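You operate a simulated robot arm through the tools that you are given. There is no shell and no other tool. Be economical: measure what you need, move in short steps, check, and stop when the job is done.

The job below is to be done with a simulated robot arm. You get a single attempt, and the scene is never put back.

Task
Stack the 31 spacer roller from the top of the proof bench on top of the 24 spacer roller.

Only the result counts: the job must be done as asked and must still hold three seconds after the hand-in. Knocking over, shifting, dropping, spilling or breaking anything else fails it.

Robot
A 7-joint arm with a two-finger parallel gripper, fixed in place. Base frame: the origin is at the foot of the arm, x ahead of it, y to its left, z up; the work surface is at about z = 0. Units: mm, degrees, N and s.
With the tool pointing down near the work surface it reaches from about 220 to 580 mm from the base axis. Its first joint turns from -66.0 to 66.0 degrees. Payload 2.5 kg.
Tool frame: the origin (TCP) lies between the finger pads and is the grasp point; the fingertips stand 23 mm ahead of it; z points along the fingers, y is the line along which they close. Largest opening 94 mm; finger width 38, thickness 10; the body of the gripper, 54 by 96 mm, starts 39 mm behind the TCP.
Orientation is told as [roll, pitch, yaw] about the base's x, y, z axes, in that order, counted from this pose: with the fingers straight down and closing along the base's y, the tool's x points along the base's -x, its y along +y and its z along -z.

Tools
- The arm moves only by the tool play_rows. Its argument "increments" is a list of rows, each a list of 7 numbers: the turn, a rotation vector about the tool's x, y, z in units of 6 degrees (1.0 is 6 degrees), then the shift along the tool's x, y, z in units of 20 mm (1.0 is 20 mm), then the closure in counts, from 0 (fully open) to 255 (shut). In form: [[rx, ry, rz, dx, dy, dz, hand], ...]. A call has 1 to 12 rows; each row shifts and turns the commanded pose from where the row before left it, along the tool's axes as they then stand. A call with a number of a shift or a turn outside -1 to 1 is refused whole. A row lasts 0.2 s, in which the tool goes at most 50 mm and 8.6 degrees; a call with a longer step from one row to the next is refused whole, and so is a gripper value outside its range. Where a pose cannot be reached the arm comes as near as it can. A force on the tool above 40 N (or 10 N above the force at the start of the call, whichever is more), or a blocked arm, ends the call early, and 0.2 s more pass. The fingers move at their own pace (about 108 mm/s each) and stop on an object; they squeeze with about 25 N. The grip force told is the motor's: it shows also when the fingers shut on nothing. Time passes only in rows, and 0.2 s behind the last, so rows that do not move let the fingers close. It gives the time, the measured TCP pose, the force on the tool (base axes), the opening and the grip force at its end, in the units of the frame above (readings bear some noise), and new pictures: "views" is both (left out), scene, wrist or none.
- Cameras (640 x 400 px; columns grow to the right, rows downward): "scene" is fixed at [88.8, -400, 557.3]; the picture's right is [0.98, -0.18, 0.00], its down [-0.06, -0.34, -0.94] and it looks along [0.17, 0.92, -0.34] (base axes); focal length 346 px, centre (320, 200). "wrist" rides on the gripper at [-39, 0, -44] in the tool frame; the picture's right is [0.00, -1.00, 0.00], its down [0.97, 0.00, -0.24] and it looks along [0.24, 0.00, 0.97] (tool axes); focal length 218 px, centre (320, 200).
- point_at(camera, pixels): for up to 12 pixels [column, row] of the newest picture of that camera ("zoom" is the newest enlarged one), the place [x, y, z] in the base frame of the surface seen there, good to about 3 mm, but the place of the scene camera against the robot may be out by one fixed shift of up to 25 mm in any direction. It takes no simulated time.
- zoom(camera, box): a new picture of the part [left, top, right, bottom] of that camera's present view, enlarged. It takes no simulated time.
- finish_job(): hands the job in; it is judged then, once.

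Work in short steps. Measure before you move; look again where a grasp or a placing could have gone wrong, and mend it. You have 60 turns and 120 pictures in all, those below and enlarged ones among them. Open the gripper and draw the arm clear of the work before you hand the job in, unless the task says otherwise; then end with one line.

The tools are called after "Emit:" as name(argument=value, ...) on one line, values as JSON. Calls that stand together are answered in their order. play_rows: Moves the arm, as the interface text tells. Its arguments: {"type":"object","properties":{"increments":{"type":"array","items":{"type":"array","items":{"type":"number"}}},"views":{"type":"string","enum":["both","scene","wrist","none"]}},"required":["increments"]} The other tools are called the same way: point_at (camera, pixels) gives the place of the surface under pixels of a picture; zoom (camera, box) takes an enlarged picture of a part of a camera's view; finish_job () hands the job in.

At the start:

```text
clock: 0.0
tcp_pos: [257.8, 325.4, 378.3]
orientation: [0.0, 0.0, -0.1]
contact_force: [0.8, 1.3, 0.1]
grip_width: 94.0
grasp_force: 0.0
```

scene: 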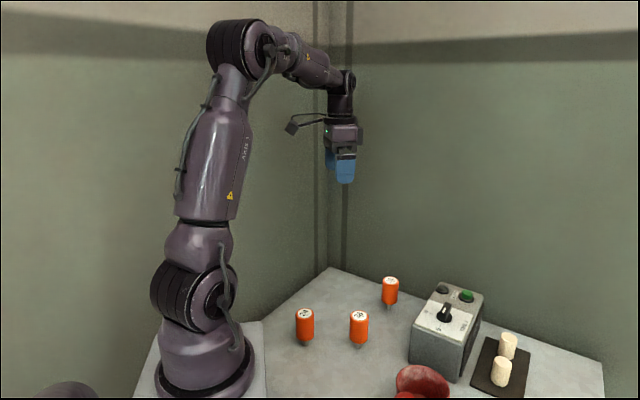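
wrist: 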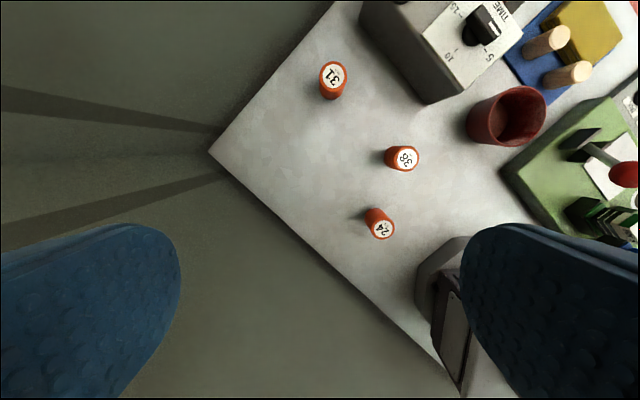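

The wrist view shows three orange rollers: 31 at (333,78), 38 at (404,157), 24 at (381,228). I zoom in and measure them in both cameras.

Emit:
zoom(camera="wrist", box=[280, 40, 480, 260])

Emit:
zoom(camera="scene", box=[270, 250, 430, 360])

Emit:
point_at(camera="wrist", pixels=[[334, 74], [406, 157], [382, 230], [325, 72], [342, 74], [334, 66], [345, 140]])

Emit:
point_at(camera="scene", pixels=[[391, 280], [359, 314], [305, 312], [390, 309], [305, 346], [390, 294], [359, 348]])

```text
1.82 times, centred on (380, 150) of wrist
```

zoom: 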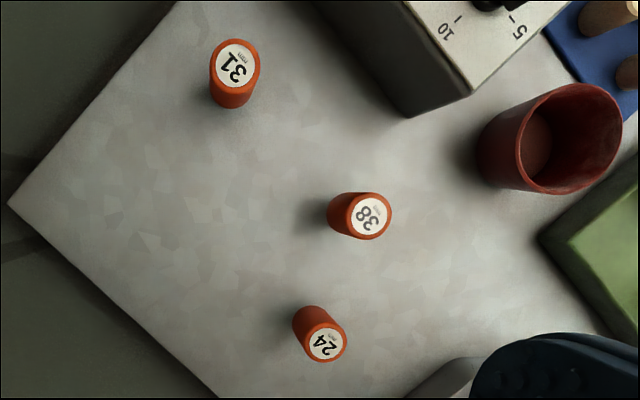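

```text
3.64 times, centred on (350, 305) of scene
```

zoom: 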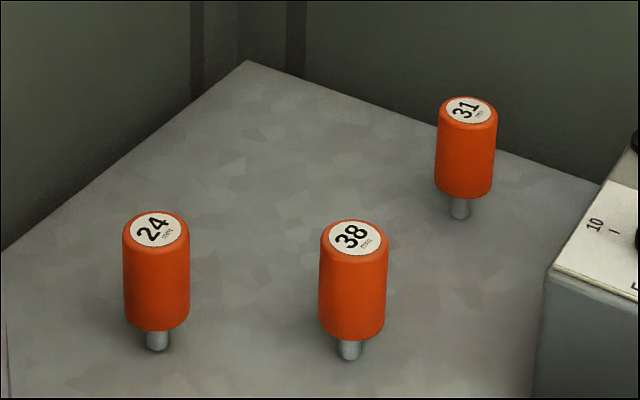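

```text
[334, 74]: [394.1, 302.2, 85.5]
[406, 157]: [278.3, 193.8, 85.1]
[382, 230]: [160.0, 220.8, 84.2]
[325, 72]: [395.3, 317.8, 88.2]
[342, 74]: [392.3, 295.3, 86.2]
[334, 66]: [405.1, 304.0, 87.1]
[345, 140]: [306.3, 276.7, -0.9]
```

```text
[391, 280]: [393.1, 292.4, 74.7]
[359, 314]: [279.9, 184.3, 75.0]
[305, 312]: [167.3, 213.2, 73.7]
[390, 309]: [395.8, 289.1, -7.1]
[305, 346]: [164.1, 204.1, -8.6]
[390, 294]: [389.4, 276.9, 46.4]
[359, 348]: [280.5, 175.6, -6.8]
```

The rollers stand about 86 mm tall on thin stems: 31 near (395,304), 24 near (162,221), 38 near (279,192). I move above 31 at z≈215 for a closer look.

Emit:
play_rows(increments=[[0, 0, 0, -0.76, -0.12, 0.9, 80], [0, 0, 0, -0.76, -0.12, 0.9, 80], [0, 0, 0, -0.76, -0.12, 0.9, 80], [0, 0, 0, -0.76, -0.12, 0.9, 80], [0, 0, 0, -0.76, -0.12, 0.9, 80], [0, 0, 0, -0.76, -0.12, 0.9, 80], [0, 0, 0, -0.76, -0.12, 0.9, 80], [0, 0, 0, -0.76, -0.12, 0.9, 80], [0, 0, 0, -0.76, -0.12, 0.9, 80], [0, 0, 0, 0, 0, 0, 80]])

```text
clock: 2.2
tcp_pos: [395.8, 302.6, 217.4]
orientation: [0.0, 0.0, -0.1]
contact_force: [-0.3, 0.6, -0.1]
grip_width: 64.5
grasp_force: 0.1
```

scene: 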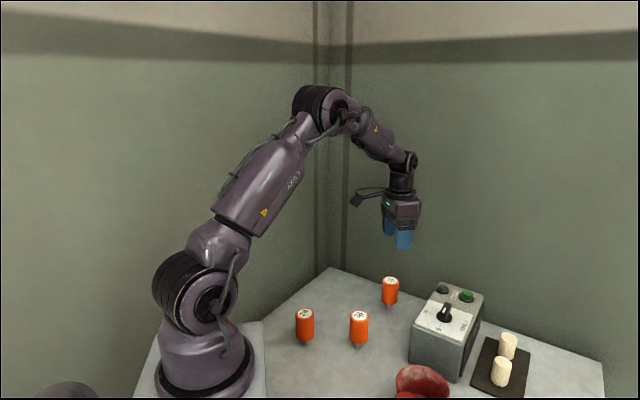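
wrist: 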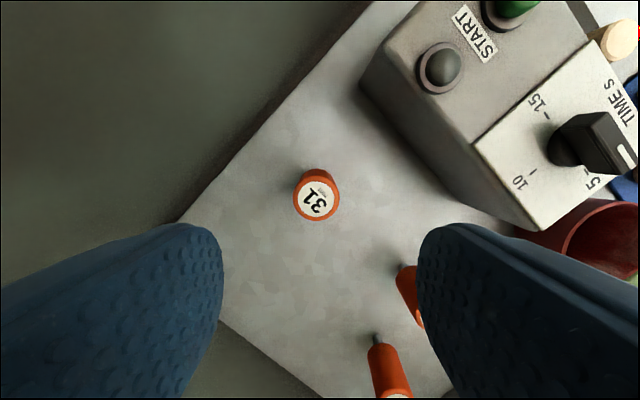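

The 31 label is at about (317,200), close to straight below. I measure its rim and the timer's near corner and edges for clearance.

Emit:
point_at(camera="wrist", pixels=[[317, 200], [298, 200], [336, 200], [317, 183], [317, 218], [367, 72], [500, 215], [540, 229], [430, 150], [420, 100], [320, 260]])

Emit:
zoom(camera="wrist", box=[267, 160, 367, 240])

```text
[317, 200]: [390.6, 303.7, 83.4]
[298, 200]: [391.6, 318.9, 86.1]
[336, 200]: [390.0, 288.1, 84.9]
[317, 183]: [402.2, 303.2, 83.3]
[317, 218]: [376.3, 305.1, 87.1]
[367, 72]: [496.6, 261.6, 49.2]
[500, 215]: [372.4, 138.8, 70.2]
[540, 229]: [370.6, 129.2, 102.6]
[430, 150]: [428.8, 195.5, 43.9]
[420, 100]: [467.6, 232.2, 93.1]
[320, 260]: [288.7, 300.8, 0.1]
```

```text
5.00 times, centred on (317, 200) of wrist
```

zoom: 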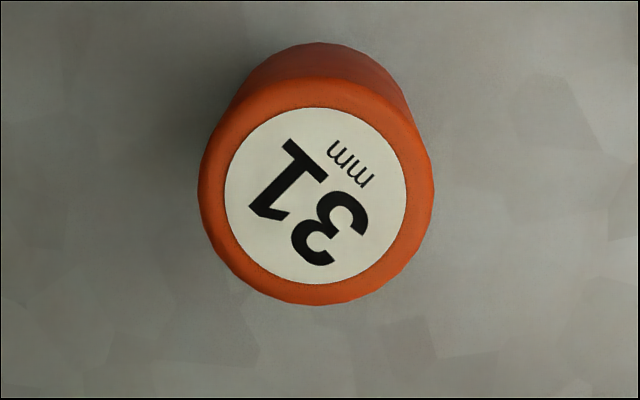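

31's centre is about (390, 303.5), top 85, and there's clear room to the timer and wall. I descend to z≈57 with the hand still open.

Emit:
play_rows(increments=[[0, 0, 0, 0.28, 0.04, 0.8, 80], [0, 0, 0, 0, 0, 0.9, 80], [0, 0, 0, 0, 0, 0.9, 80], [0, 0, 0, 0, 0, 0.9, 80], [0, 0, 0, 0, 0, 0.9, 80], [0, 0, 0, 0, 0, 0.9, 80], [0, 0, 0, 0, 0, 0.9, 80], [0, 0, 0, 0, 0, 0.9, 80], [0, 0, 0, 0, 0, 0.9, 80], [0, 0, 0, 0, 0, 0, 80]])

```text
clock: 4.4
tcp_pos: [388.4, 303.3, 58.1]
orientation: [0.0, 0.0, 0.0]
contact_force: [-0.2, 0.3, 0.7]
grip_width: 64.3
grasp_force: 0.0
```

scene: 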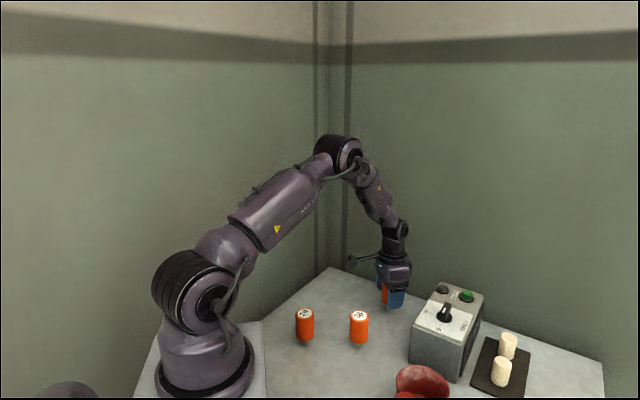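
wrist: 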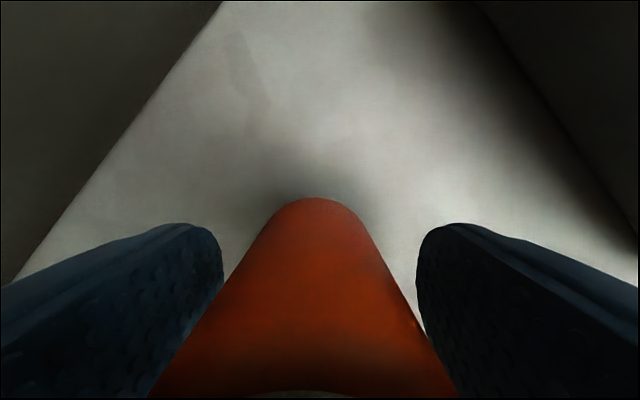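

The roller sits centred between the pads (columns 222–418, roller about 318). I close the hand.

Emit:
play_rows(increments=[[0, 0, 0, 0, 0, 0, 120], [0, 0, 0, 0, 0, 0, 160], [0, 0, 0, 0, 0, 0, 200], [0, 0, 0, 0, 0, 0, 255], [0, 0, 0, 0, 0, 0, 255]], views="wrist")

```text
clock: 5.6
tcp_pos: [388.5, 304.9, 58.1]
orientation: [0.0, 0.0, 0.1]
contact_force: [0.1, 1.3, 0.0]
grip_width: 39.3
grasp_force: 24.5
```

wrist: 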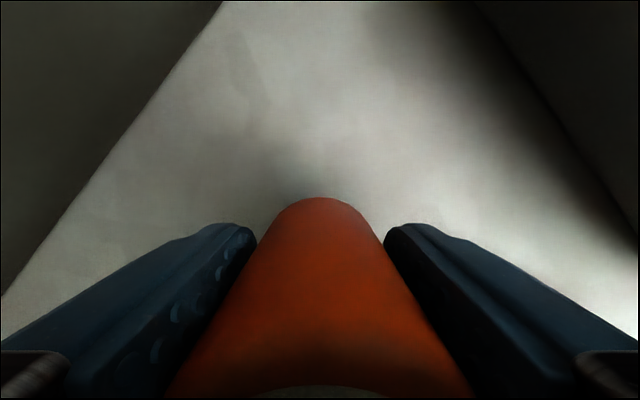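

Gripped at 39 mm with 24.5 N. I lift straight up 160 mm and check.

Emit:
play_rows(increments=[[0, 0, 0, 0, 0, -0.3, 255], [0, 0, 0, 0, 0, -0.7, 255], [0, 0, 0, 0, 0, -1, 255], [0, 0, 0, 0, 0, -1, 255], [0, 0, 0, 0, 0, -1, 255], [0, 0, 0, 0, 0, -1, 255], [0, 0, 0, 0, 0, -1, 255], [0, 0, 0, 0, 0, -1, 255], [0, 0, 0, 0, 0, -1, 255], [0, 0, 0, 0, 0, 0, 255]])

Emit:
zoom(camera="scene", box=[350, 180, 450, 280])

```text
clock: 7.8
tcp_pos: [389.2, 303.5, 215.8]
orientation: [0.1, 0.0, 0.0]
contact_force: [0.3, 0.0, -0.7]
grip_width: 39.5
grasp_force: 25.2
```

scene: 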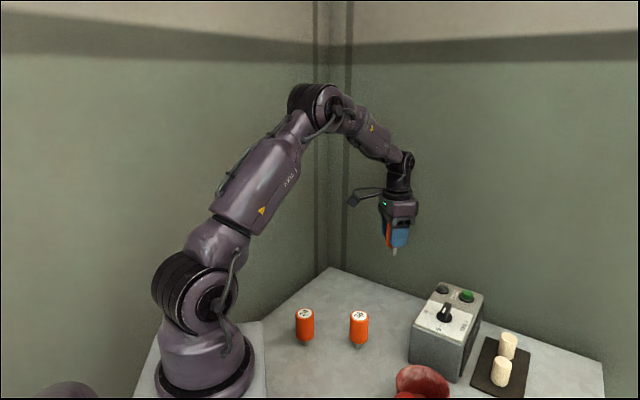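
wrist: 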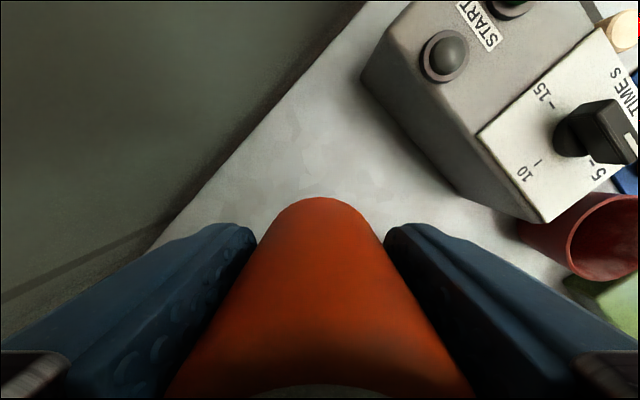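

```text
4.00 times, centred on (400, 230) of scene
```

zoom: 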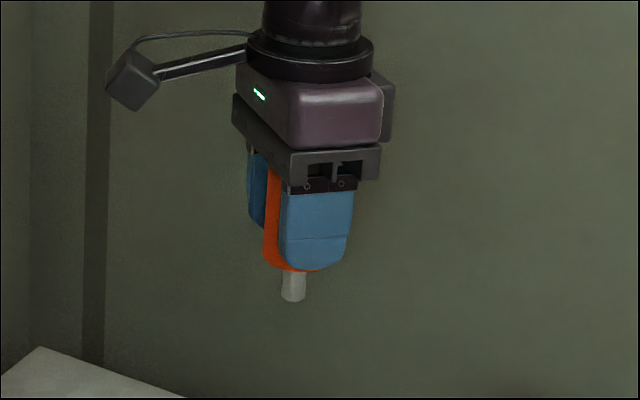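

31 is held upright with the stem exposed and the neighbours undisturbed. I carry it high towards (158,288,232), so that 24 is visible beside the gripper for an accurate measurement.

Emit:
play_rows(increments=[[0, 0, 0, 0.96, -0.065, -0.068, 255], [0, 0, 0, 0.96, -0.065, -0.068, 255], [0, 0, 0, 0.96, -0.065, -0.068, 255], [0, 0, 0, 0.96, -0.065, -0.068, 255], [0, 0, 0, 0.96, -0.065, -0.068, 255], [0, 0, 0, 0.96, -0.065, -0.068, 255], [0, 0, 0, 0.96, -0.065, -0.068, 255], [0, 0, 0, 0.96, -0.065, -0.068, 255], [0, 0, 0, 0.96, -0.065, -0.068, 255], [0, 0, 0, 0.96, -0.065, -0.068, 255], [0, 0, 0, 0.96, -0.065, -0.068, 255], [0, 0, 0, 0.96, -0.065, -0.068, 255]])

```text
clock: 10.4
tcp_pos: [158.9, 288.4, 233.7]
orientation: [0.0, 0.0, 0.0]
contact_force: [0.7, 0.0, -1.0]
grip_width: 39.1
grasp_force: 24.9
```

scene: 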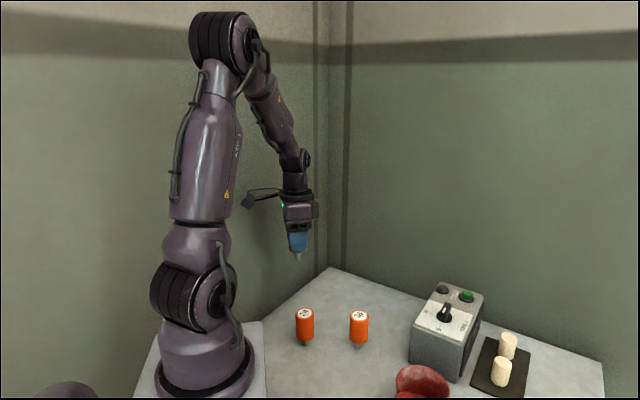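
wrist: 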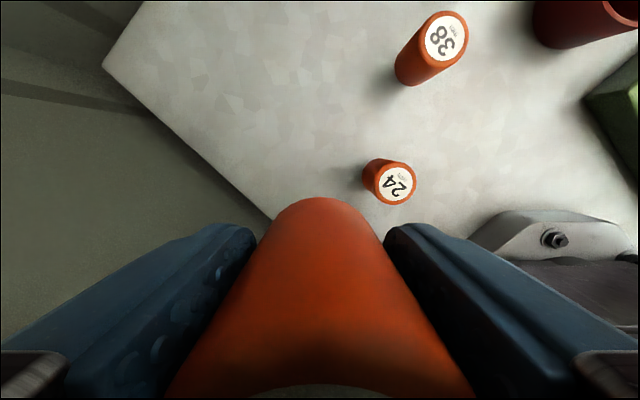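

24's label is visible at about (397,184). I zoom and measure its centre and rim.

Emit:
zoom(camera="wrist", box=[347, 144, 447, 224])

Emit:
point_at(camera="wrist", pixels=[[397, 184], [381, 184], [412, 184], [397, 170], [397, 200], [446, 37]])

```text
5.00 times, centred on (397, 184) of wrist
```

zoom: 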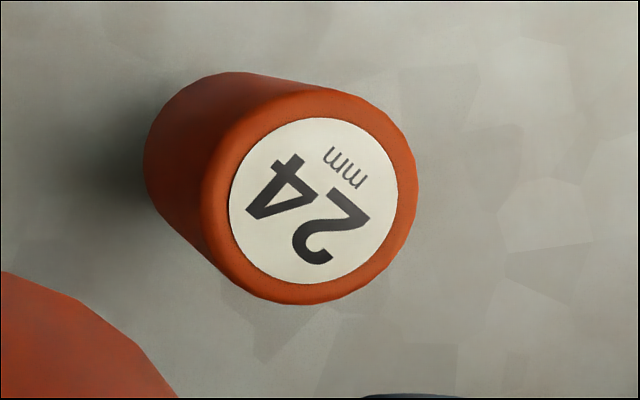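

```text
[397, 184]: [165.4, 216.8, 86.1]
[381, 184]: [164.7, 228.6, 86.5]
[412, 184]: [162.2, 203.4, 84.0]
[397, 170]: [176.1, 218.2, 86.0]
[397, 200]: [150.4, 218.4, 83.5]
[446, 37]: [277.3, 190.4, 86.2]
```

Averaging the readings and the camera geometry, 24's centre is about (164.5, 218.5), top about 85.5. I move sideways over it first and stay high.

Emit:
play_rows(increments=[[0, 0, 0, -0.04, -0.7, 0, 255], [0, 0, 0, -0.04, -0.7, 0, 255], [0, 0, 0, -0.04, -0.7, 0, 255], [0, 0, 0, -0.04, -0.7, 0, 255], [0, 0, 0, -0.04, -0.7, 0, 255], [0, 0, 0, 0, 0, 0.8, 255], [0, 0, 0, 0, 0, 0.8, 255], [0, 0, 0, 0, 0, 0.8, 255], [0, 0, 0, 0, 0, 0.6, 255], [0, 0, 0, 0, 0, 0, 255]])

Emit:
zoom(camera="scene", box=[255, 230, 355, 360])

```text
clock: 12.6
tcp_pos: [160.8, 217.7, 173.3]
orientation: [0.0, 0.0, 0.0]
contact_force: [0.5, 0.2, -0.2]
grip_width: 39.1
grasp_force: 24.3
```

scene: 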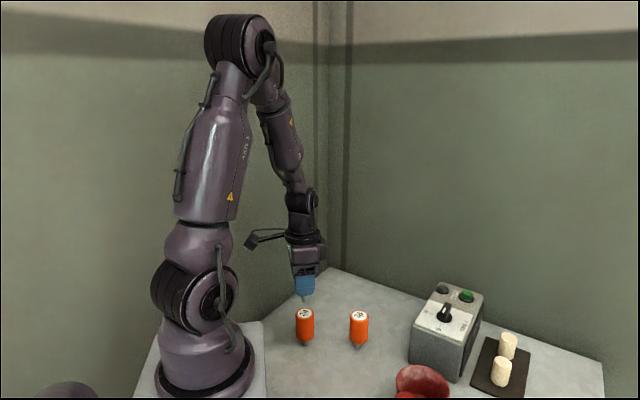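
wrist: 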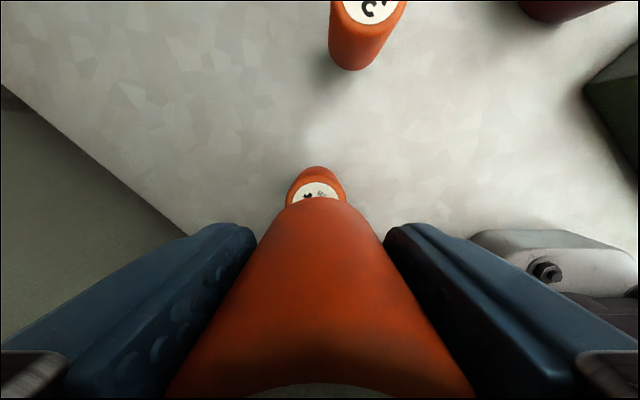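

```text
3.08 times, centred on (305, 295) of scene
```

zoom: 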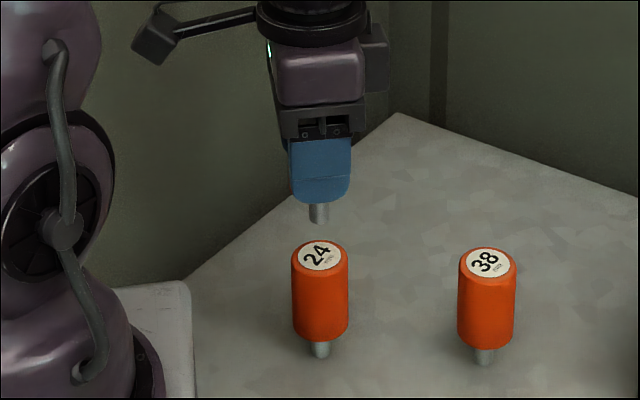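

The 24 appears at columns 286–347 (centre about 316.5) against the held roller at 319, so y needs about +2 mm. I zoom the wrist view to check x.

Emit:
zoom(camera="wrist", box=[270, 150, 370, 215])

Emit:
zoom(camera="scene", box=[280, 285, 330, 320])

Emit:
point_at(camera="scene", pixels=[[305, 298], [305, 295], [305, 301], [304, 314], [305, 310], [305, 317]])

```text
6.15 times, centred on (320, 182) of wrist
```

zoom: 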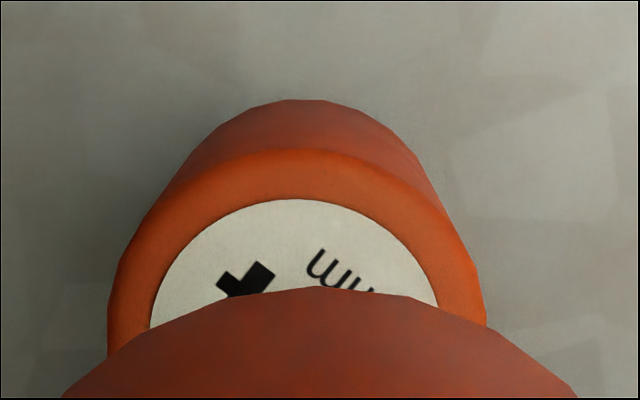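

```text
11.43 times, centred on (305, 302) of scene
```

zoom: 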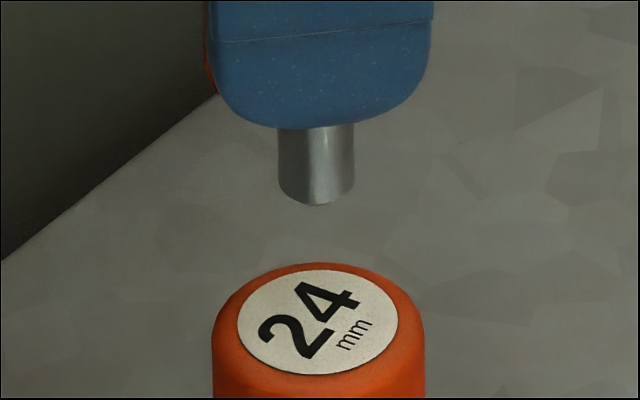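

```text
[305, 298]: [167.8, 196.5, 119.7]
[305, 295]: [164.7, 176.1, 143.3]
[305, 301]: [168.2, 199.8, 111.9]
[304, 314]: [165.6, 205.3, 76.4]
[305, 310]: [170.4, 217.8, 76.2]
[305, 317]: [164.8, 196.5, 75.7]
```

Wrist geometry puts 24 about 3 mm ahead in x and 2 mm in +y. The scene view shows the stem (14 mm wide) nearly aligned, so I shift +1.5 in each axis and lower to about 149.

Emit:
play_rows(increments=[[0, 0, 0, -0.08, 0.08, 0, 255], [0, 0, 0, 0, 0, 0.4, 255], [0, 0, 0, 0, 0, 0.4, 255], [0, 0, 0, 0, 0, 0.4, 255], [0, 0, 0, 0, 0, 0, 255]], views="none")

Emit:
zoom(camera="scene", box=[280, 285, 330, 320])

```text
clock: 13.8
tcp_pos: [164.0, 220.1, 148.9]
orientation: [0.0, 0.0, 0.0]
contact_force: [-0.1, -0.8, -0.2]
grip_width: 39.1
grasp_force: 25.2
```

```text
11.43 times, centred on (305, 302) of scene
```

zoom: 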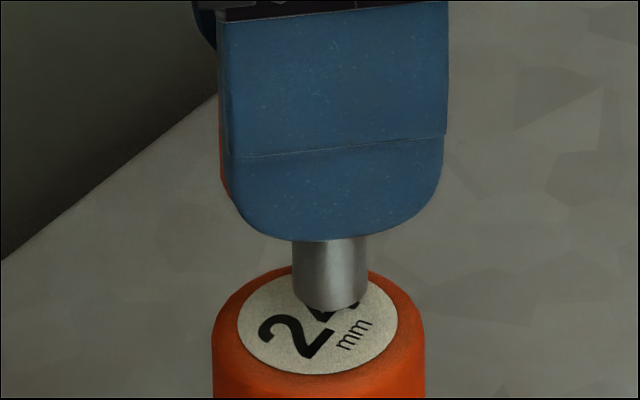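

The stem's centre (column 331) is about 2.4 mm right of the label's centre (318). I shift x by -2 mm, y by +1, then creep down.

Emit:
play_rows(increments=[[0, 0, 0, 0.1, 0.05, 0, 255], [0, 0, 0, 0, 0, 0.1, 255], [0, 0, 0, 0, 0, 0.05, 255], [0, 0, 0, 0, 0, 0, 255]], views="none")

Emit:
zoom(camera="scene", box=[280, 285, 330, 320])

```text
clock: 14.8
tcp_pos: [163.6, 221.3, 146.6]
orientation: [0.1, -0.1, 0.1]
contact_force: [-0.2, 0.0, -1.1]
grip_width: 39.0
grasp_force: 25.0
```

```text
11.43 times, centred on (305, 302) of scene
```

zoom: 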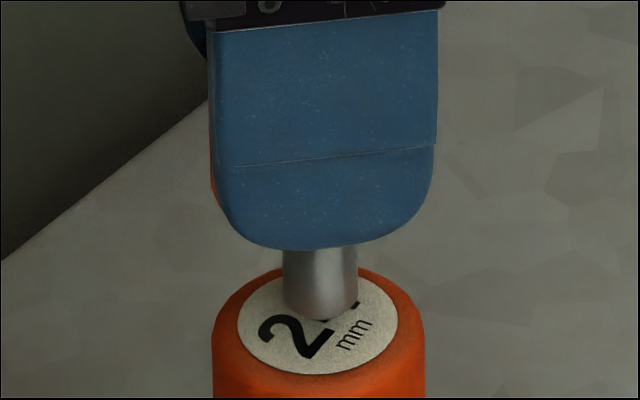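

Now the stem is centred (320 against 318). I creep down 3 mm, watching the force.

Emit:
play_rows(increments=[[0, 0, 0, 0, 0, 0.05, 255], [0, 0, 0, 0, 0, 0.05, 255], [0, 0, 0, 0, 0, 0.05, 255], [0, 0, 0, 0, 0, 0, 255]], views="none")

Emit:
zoom(camera="scene", box=[280, 285, 330, 320])

```text
clock: 15.8
tcp_pos: [162.6, 220.6, 142.8]
orientation: [0.0, 0.0, -0.1]
contact_force: [0.3, 0.0, -2.0]
grip_width: 39.0
grasp_force: 24.5
```

```text
11.43 times, centred on (305, 302) of scene
```

zoom: 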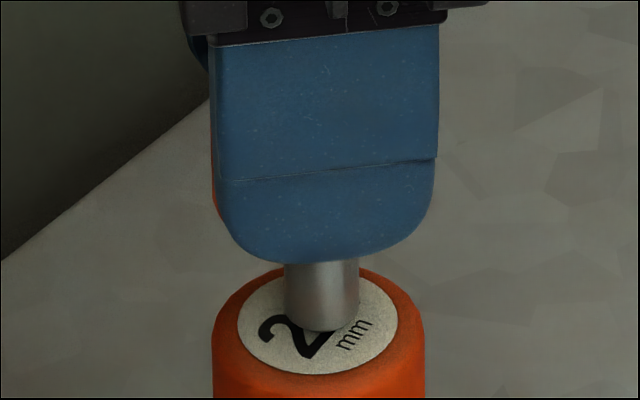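

The stem's foot is now centred at about row 320 against the label's 322, with no clear contact yet. I go on 1.5 mm in half steps.

Emit:
play_rows(increments=[[0, 0, 0, 0, 0, 0.025, 255], [0, 0, 0, 0, 0, 0.025, 255], [0, 0, 0, 0, 0, 0.025, 255], [0, 0, 0, 0, 0, 0, 255]], views="none")

Emit:
zoom(camera="scene", box=[280, 285, 330, 320])

```text
clock: 16.8
tcp_pos: [163.8, 221.0, 142.6]
orientation: [0.0, -0.1, 0.1]
contact_force: [0.2, -0.2, 9.3]
grip_width: 39.4
grasp_force: 24.9
```

```text
11.43 times, centred on (305, 302) of scene
```

zoom: 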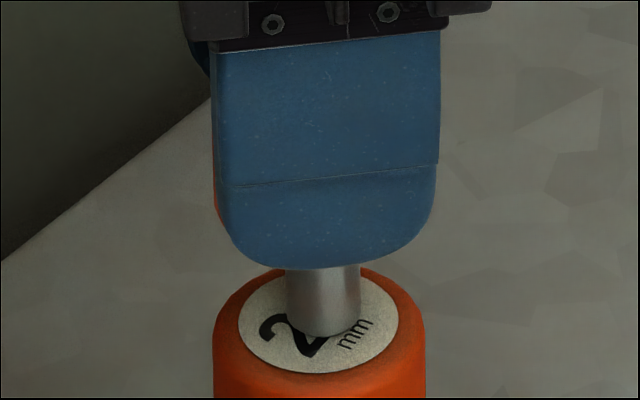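

Contact is made (9.3 N) and the stem is within about 2 mm of centre. I back off half a millimetre and open gently.

Emit:
play_rows(increments=[[0, 0, 0, 0, 0, -0.02, 255], [0, 0, 0, 0, 0, 0, 255], [0, 0, 0, 0, 0, 0, 140], [0, 0, 0, 0, 0, 0, 125], [0, 0, 0, 0, 0, 0, 105], [0, 0, 0, 0, 0, 0, 85], [0, 0, 0, 0, 0, 0, 60], [0, 0, 0, 0, 0, 0, 60]])

Emit:
zoom(camera="scene", box=[265, 250, 345, 350])

```text
clock: 18.6
tcp_pos: [163.2, 220.6, 142.2]
orientation: [0.1, 0.0, 0.0]
contact_force: [-0.3, -0.8, 0.5]
grip_width: 72.0
grasp_force: 0.0
```

scene: 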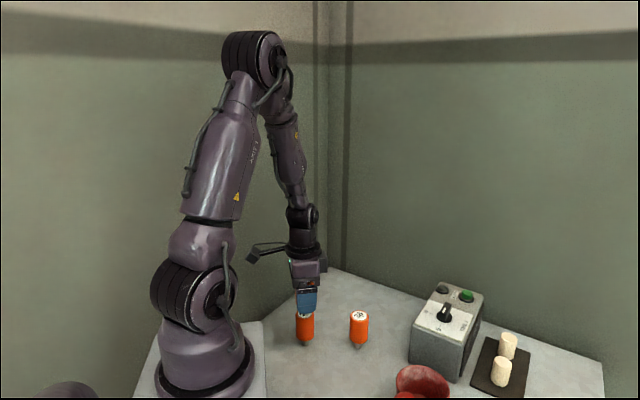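
wrist: 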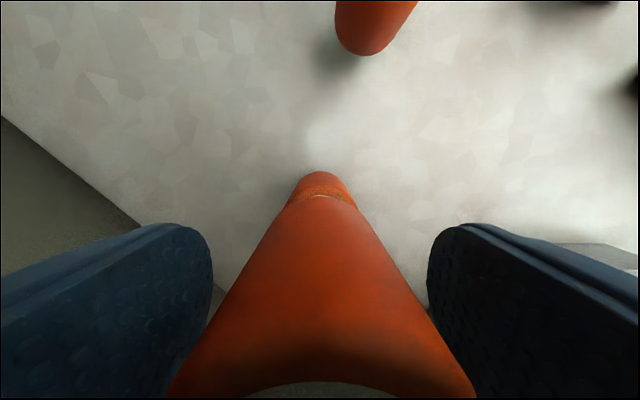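

```text
4.00 times, centred on (305, 300) of scene
```

zoom: 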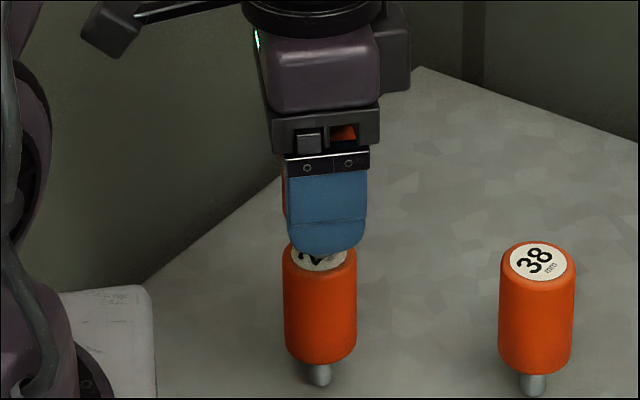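

The hand is free (72 mm) and the roller stands upright between the pads. I rise straight up.

Emit:
play_rows(increments=[[0, 0, 0, 0, 0, -0.4, 60], [0, 0, 0, 0, 0, -0.7, 60], [0, 0, 0, 0, 0, -0.9, 60], [0, 0, 0, 0, 0, -1, 60], [0, 0, 0, 0, 0, -1, 60], [0, 0, 0, 0, 0, -1, 60], [0, 0, 0, 0, 0, -1, 60], [0, 0, 0, 0, 0, -1, 60], [0, 0, 0, 0, 0, 0, 60], [0, 0, 0, 0, 0, 0, 60]])

Emit:
zoom(camera="scene", box=[255, 240, 375, 360])

```text
clock: 20.8
tcp_pos: [161.0, 221.5, 281.7]
orientation: [-0.1, 0.0, -0.1]
contact_force: [-0.7, -0.7, -0.2]
grip_width: 71.8
grasp_force: 0.1
```

scene: 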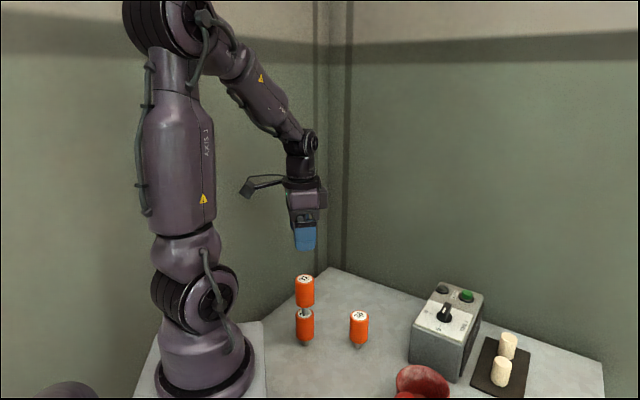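
wrist: 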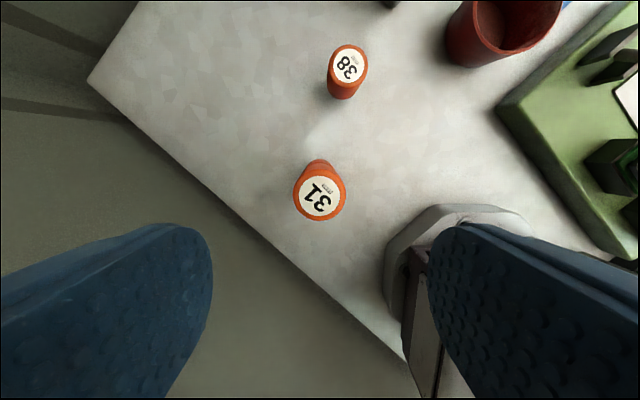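

```text
3.33 times, centred on (315, 300) of scene
```

zoom: 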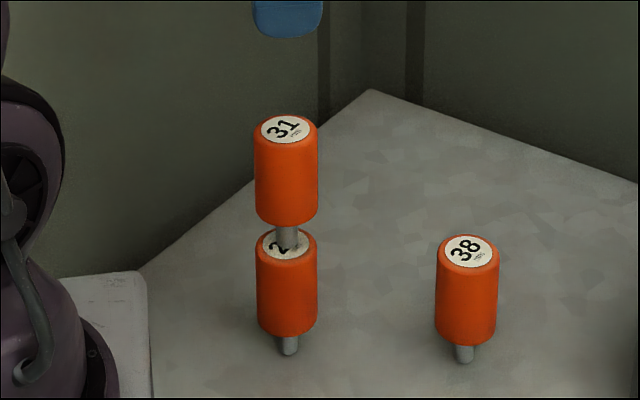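

The 31 stands upright on the 24, well centred; the arm is clear with the hand open. I hand in.

Emit:
finish_job()

```text
The job is handed in.
```

The 31 spacer roller is stacked upright on top of the 24 spacer roller, about 2 mm from centre. Nothing else was moved, and the gripper is open and clear above the stack.
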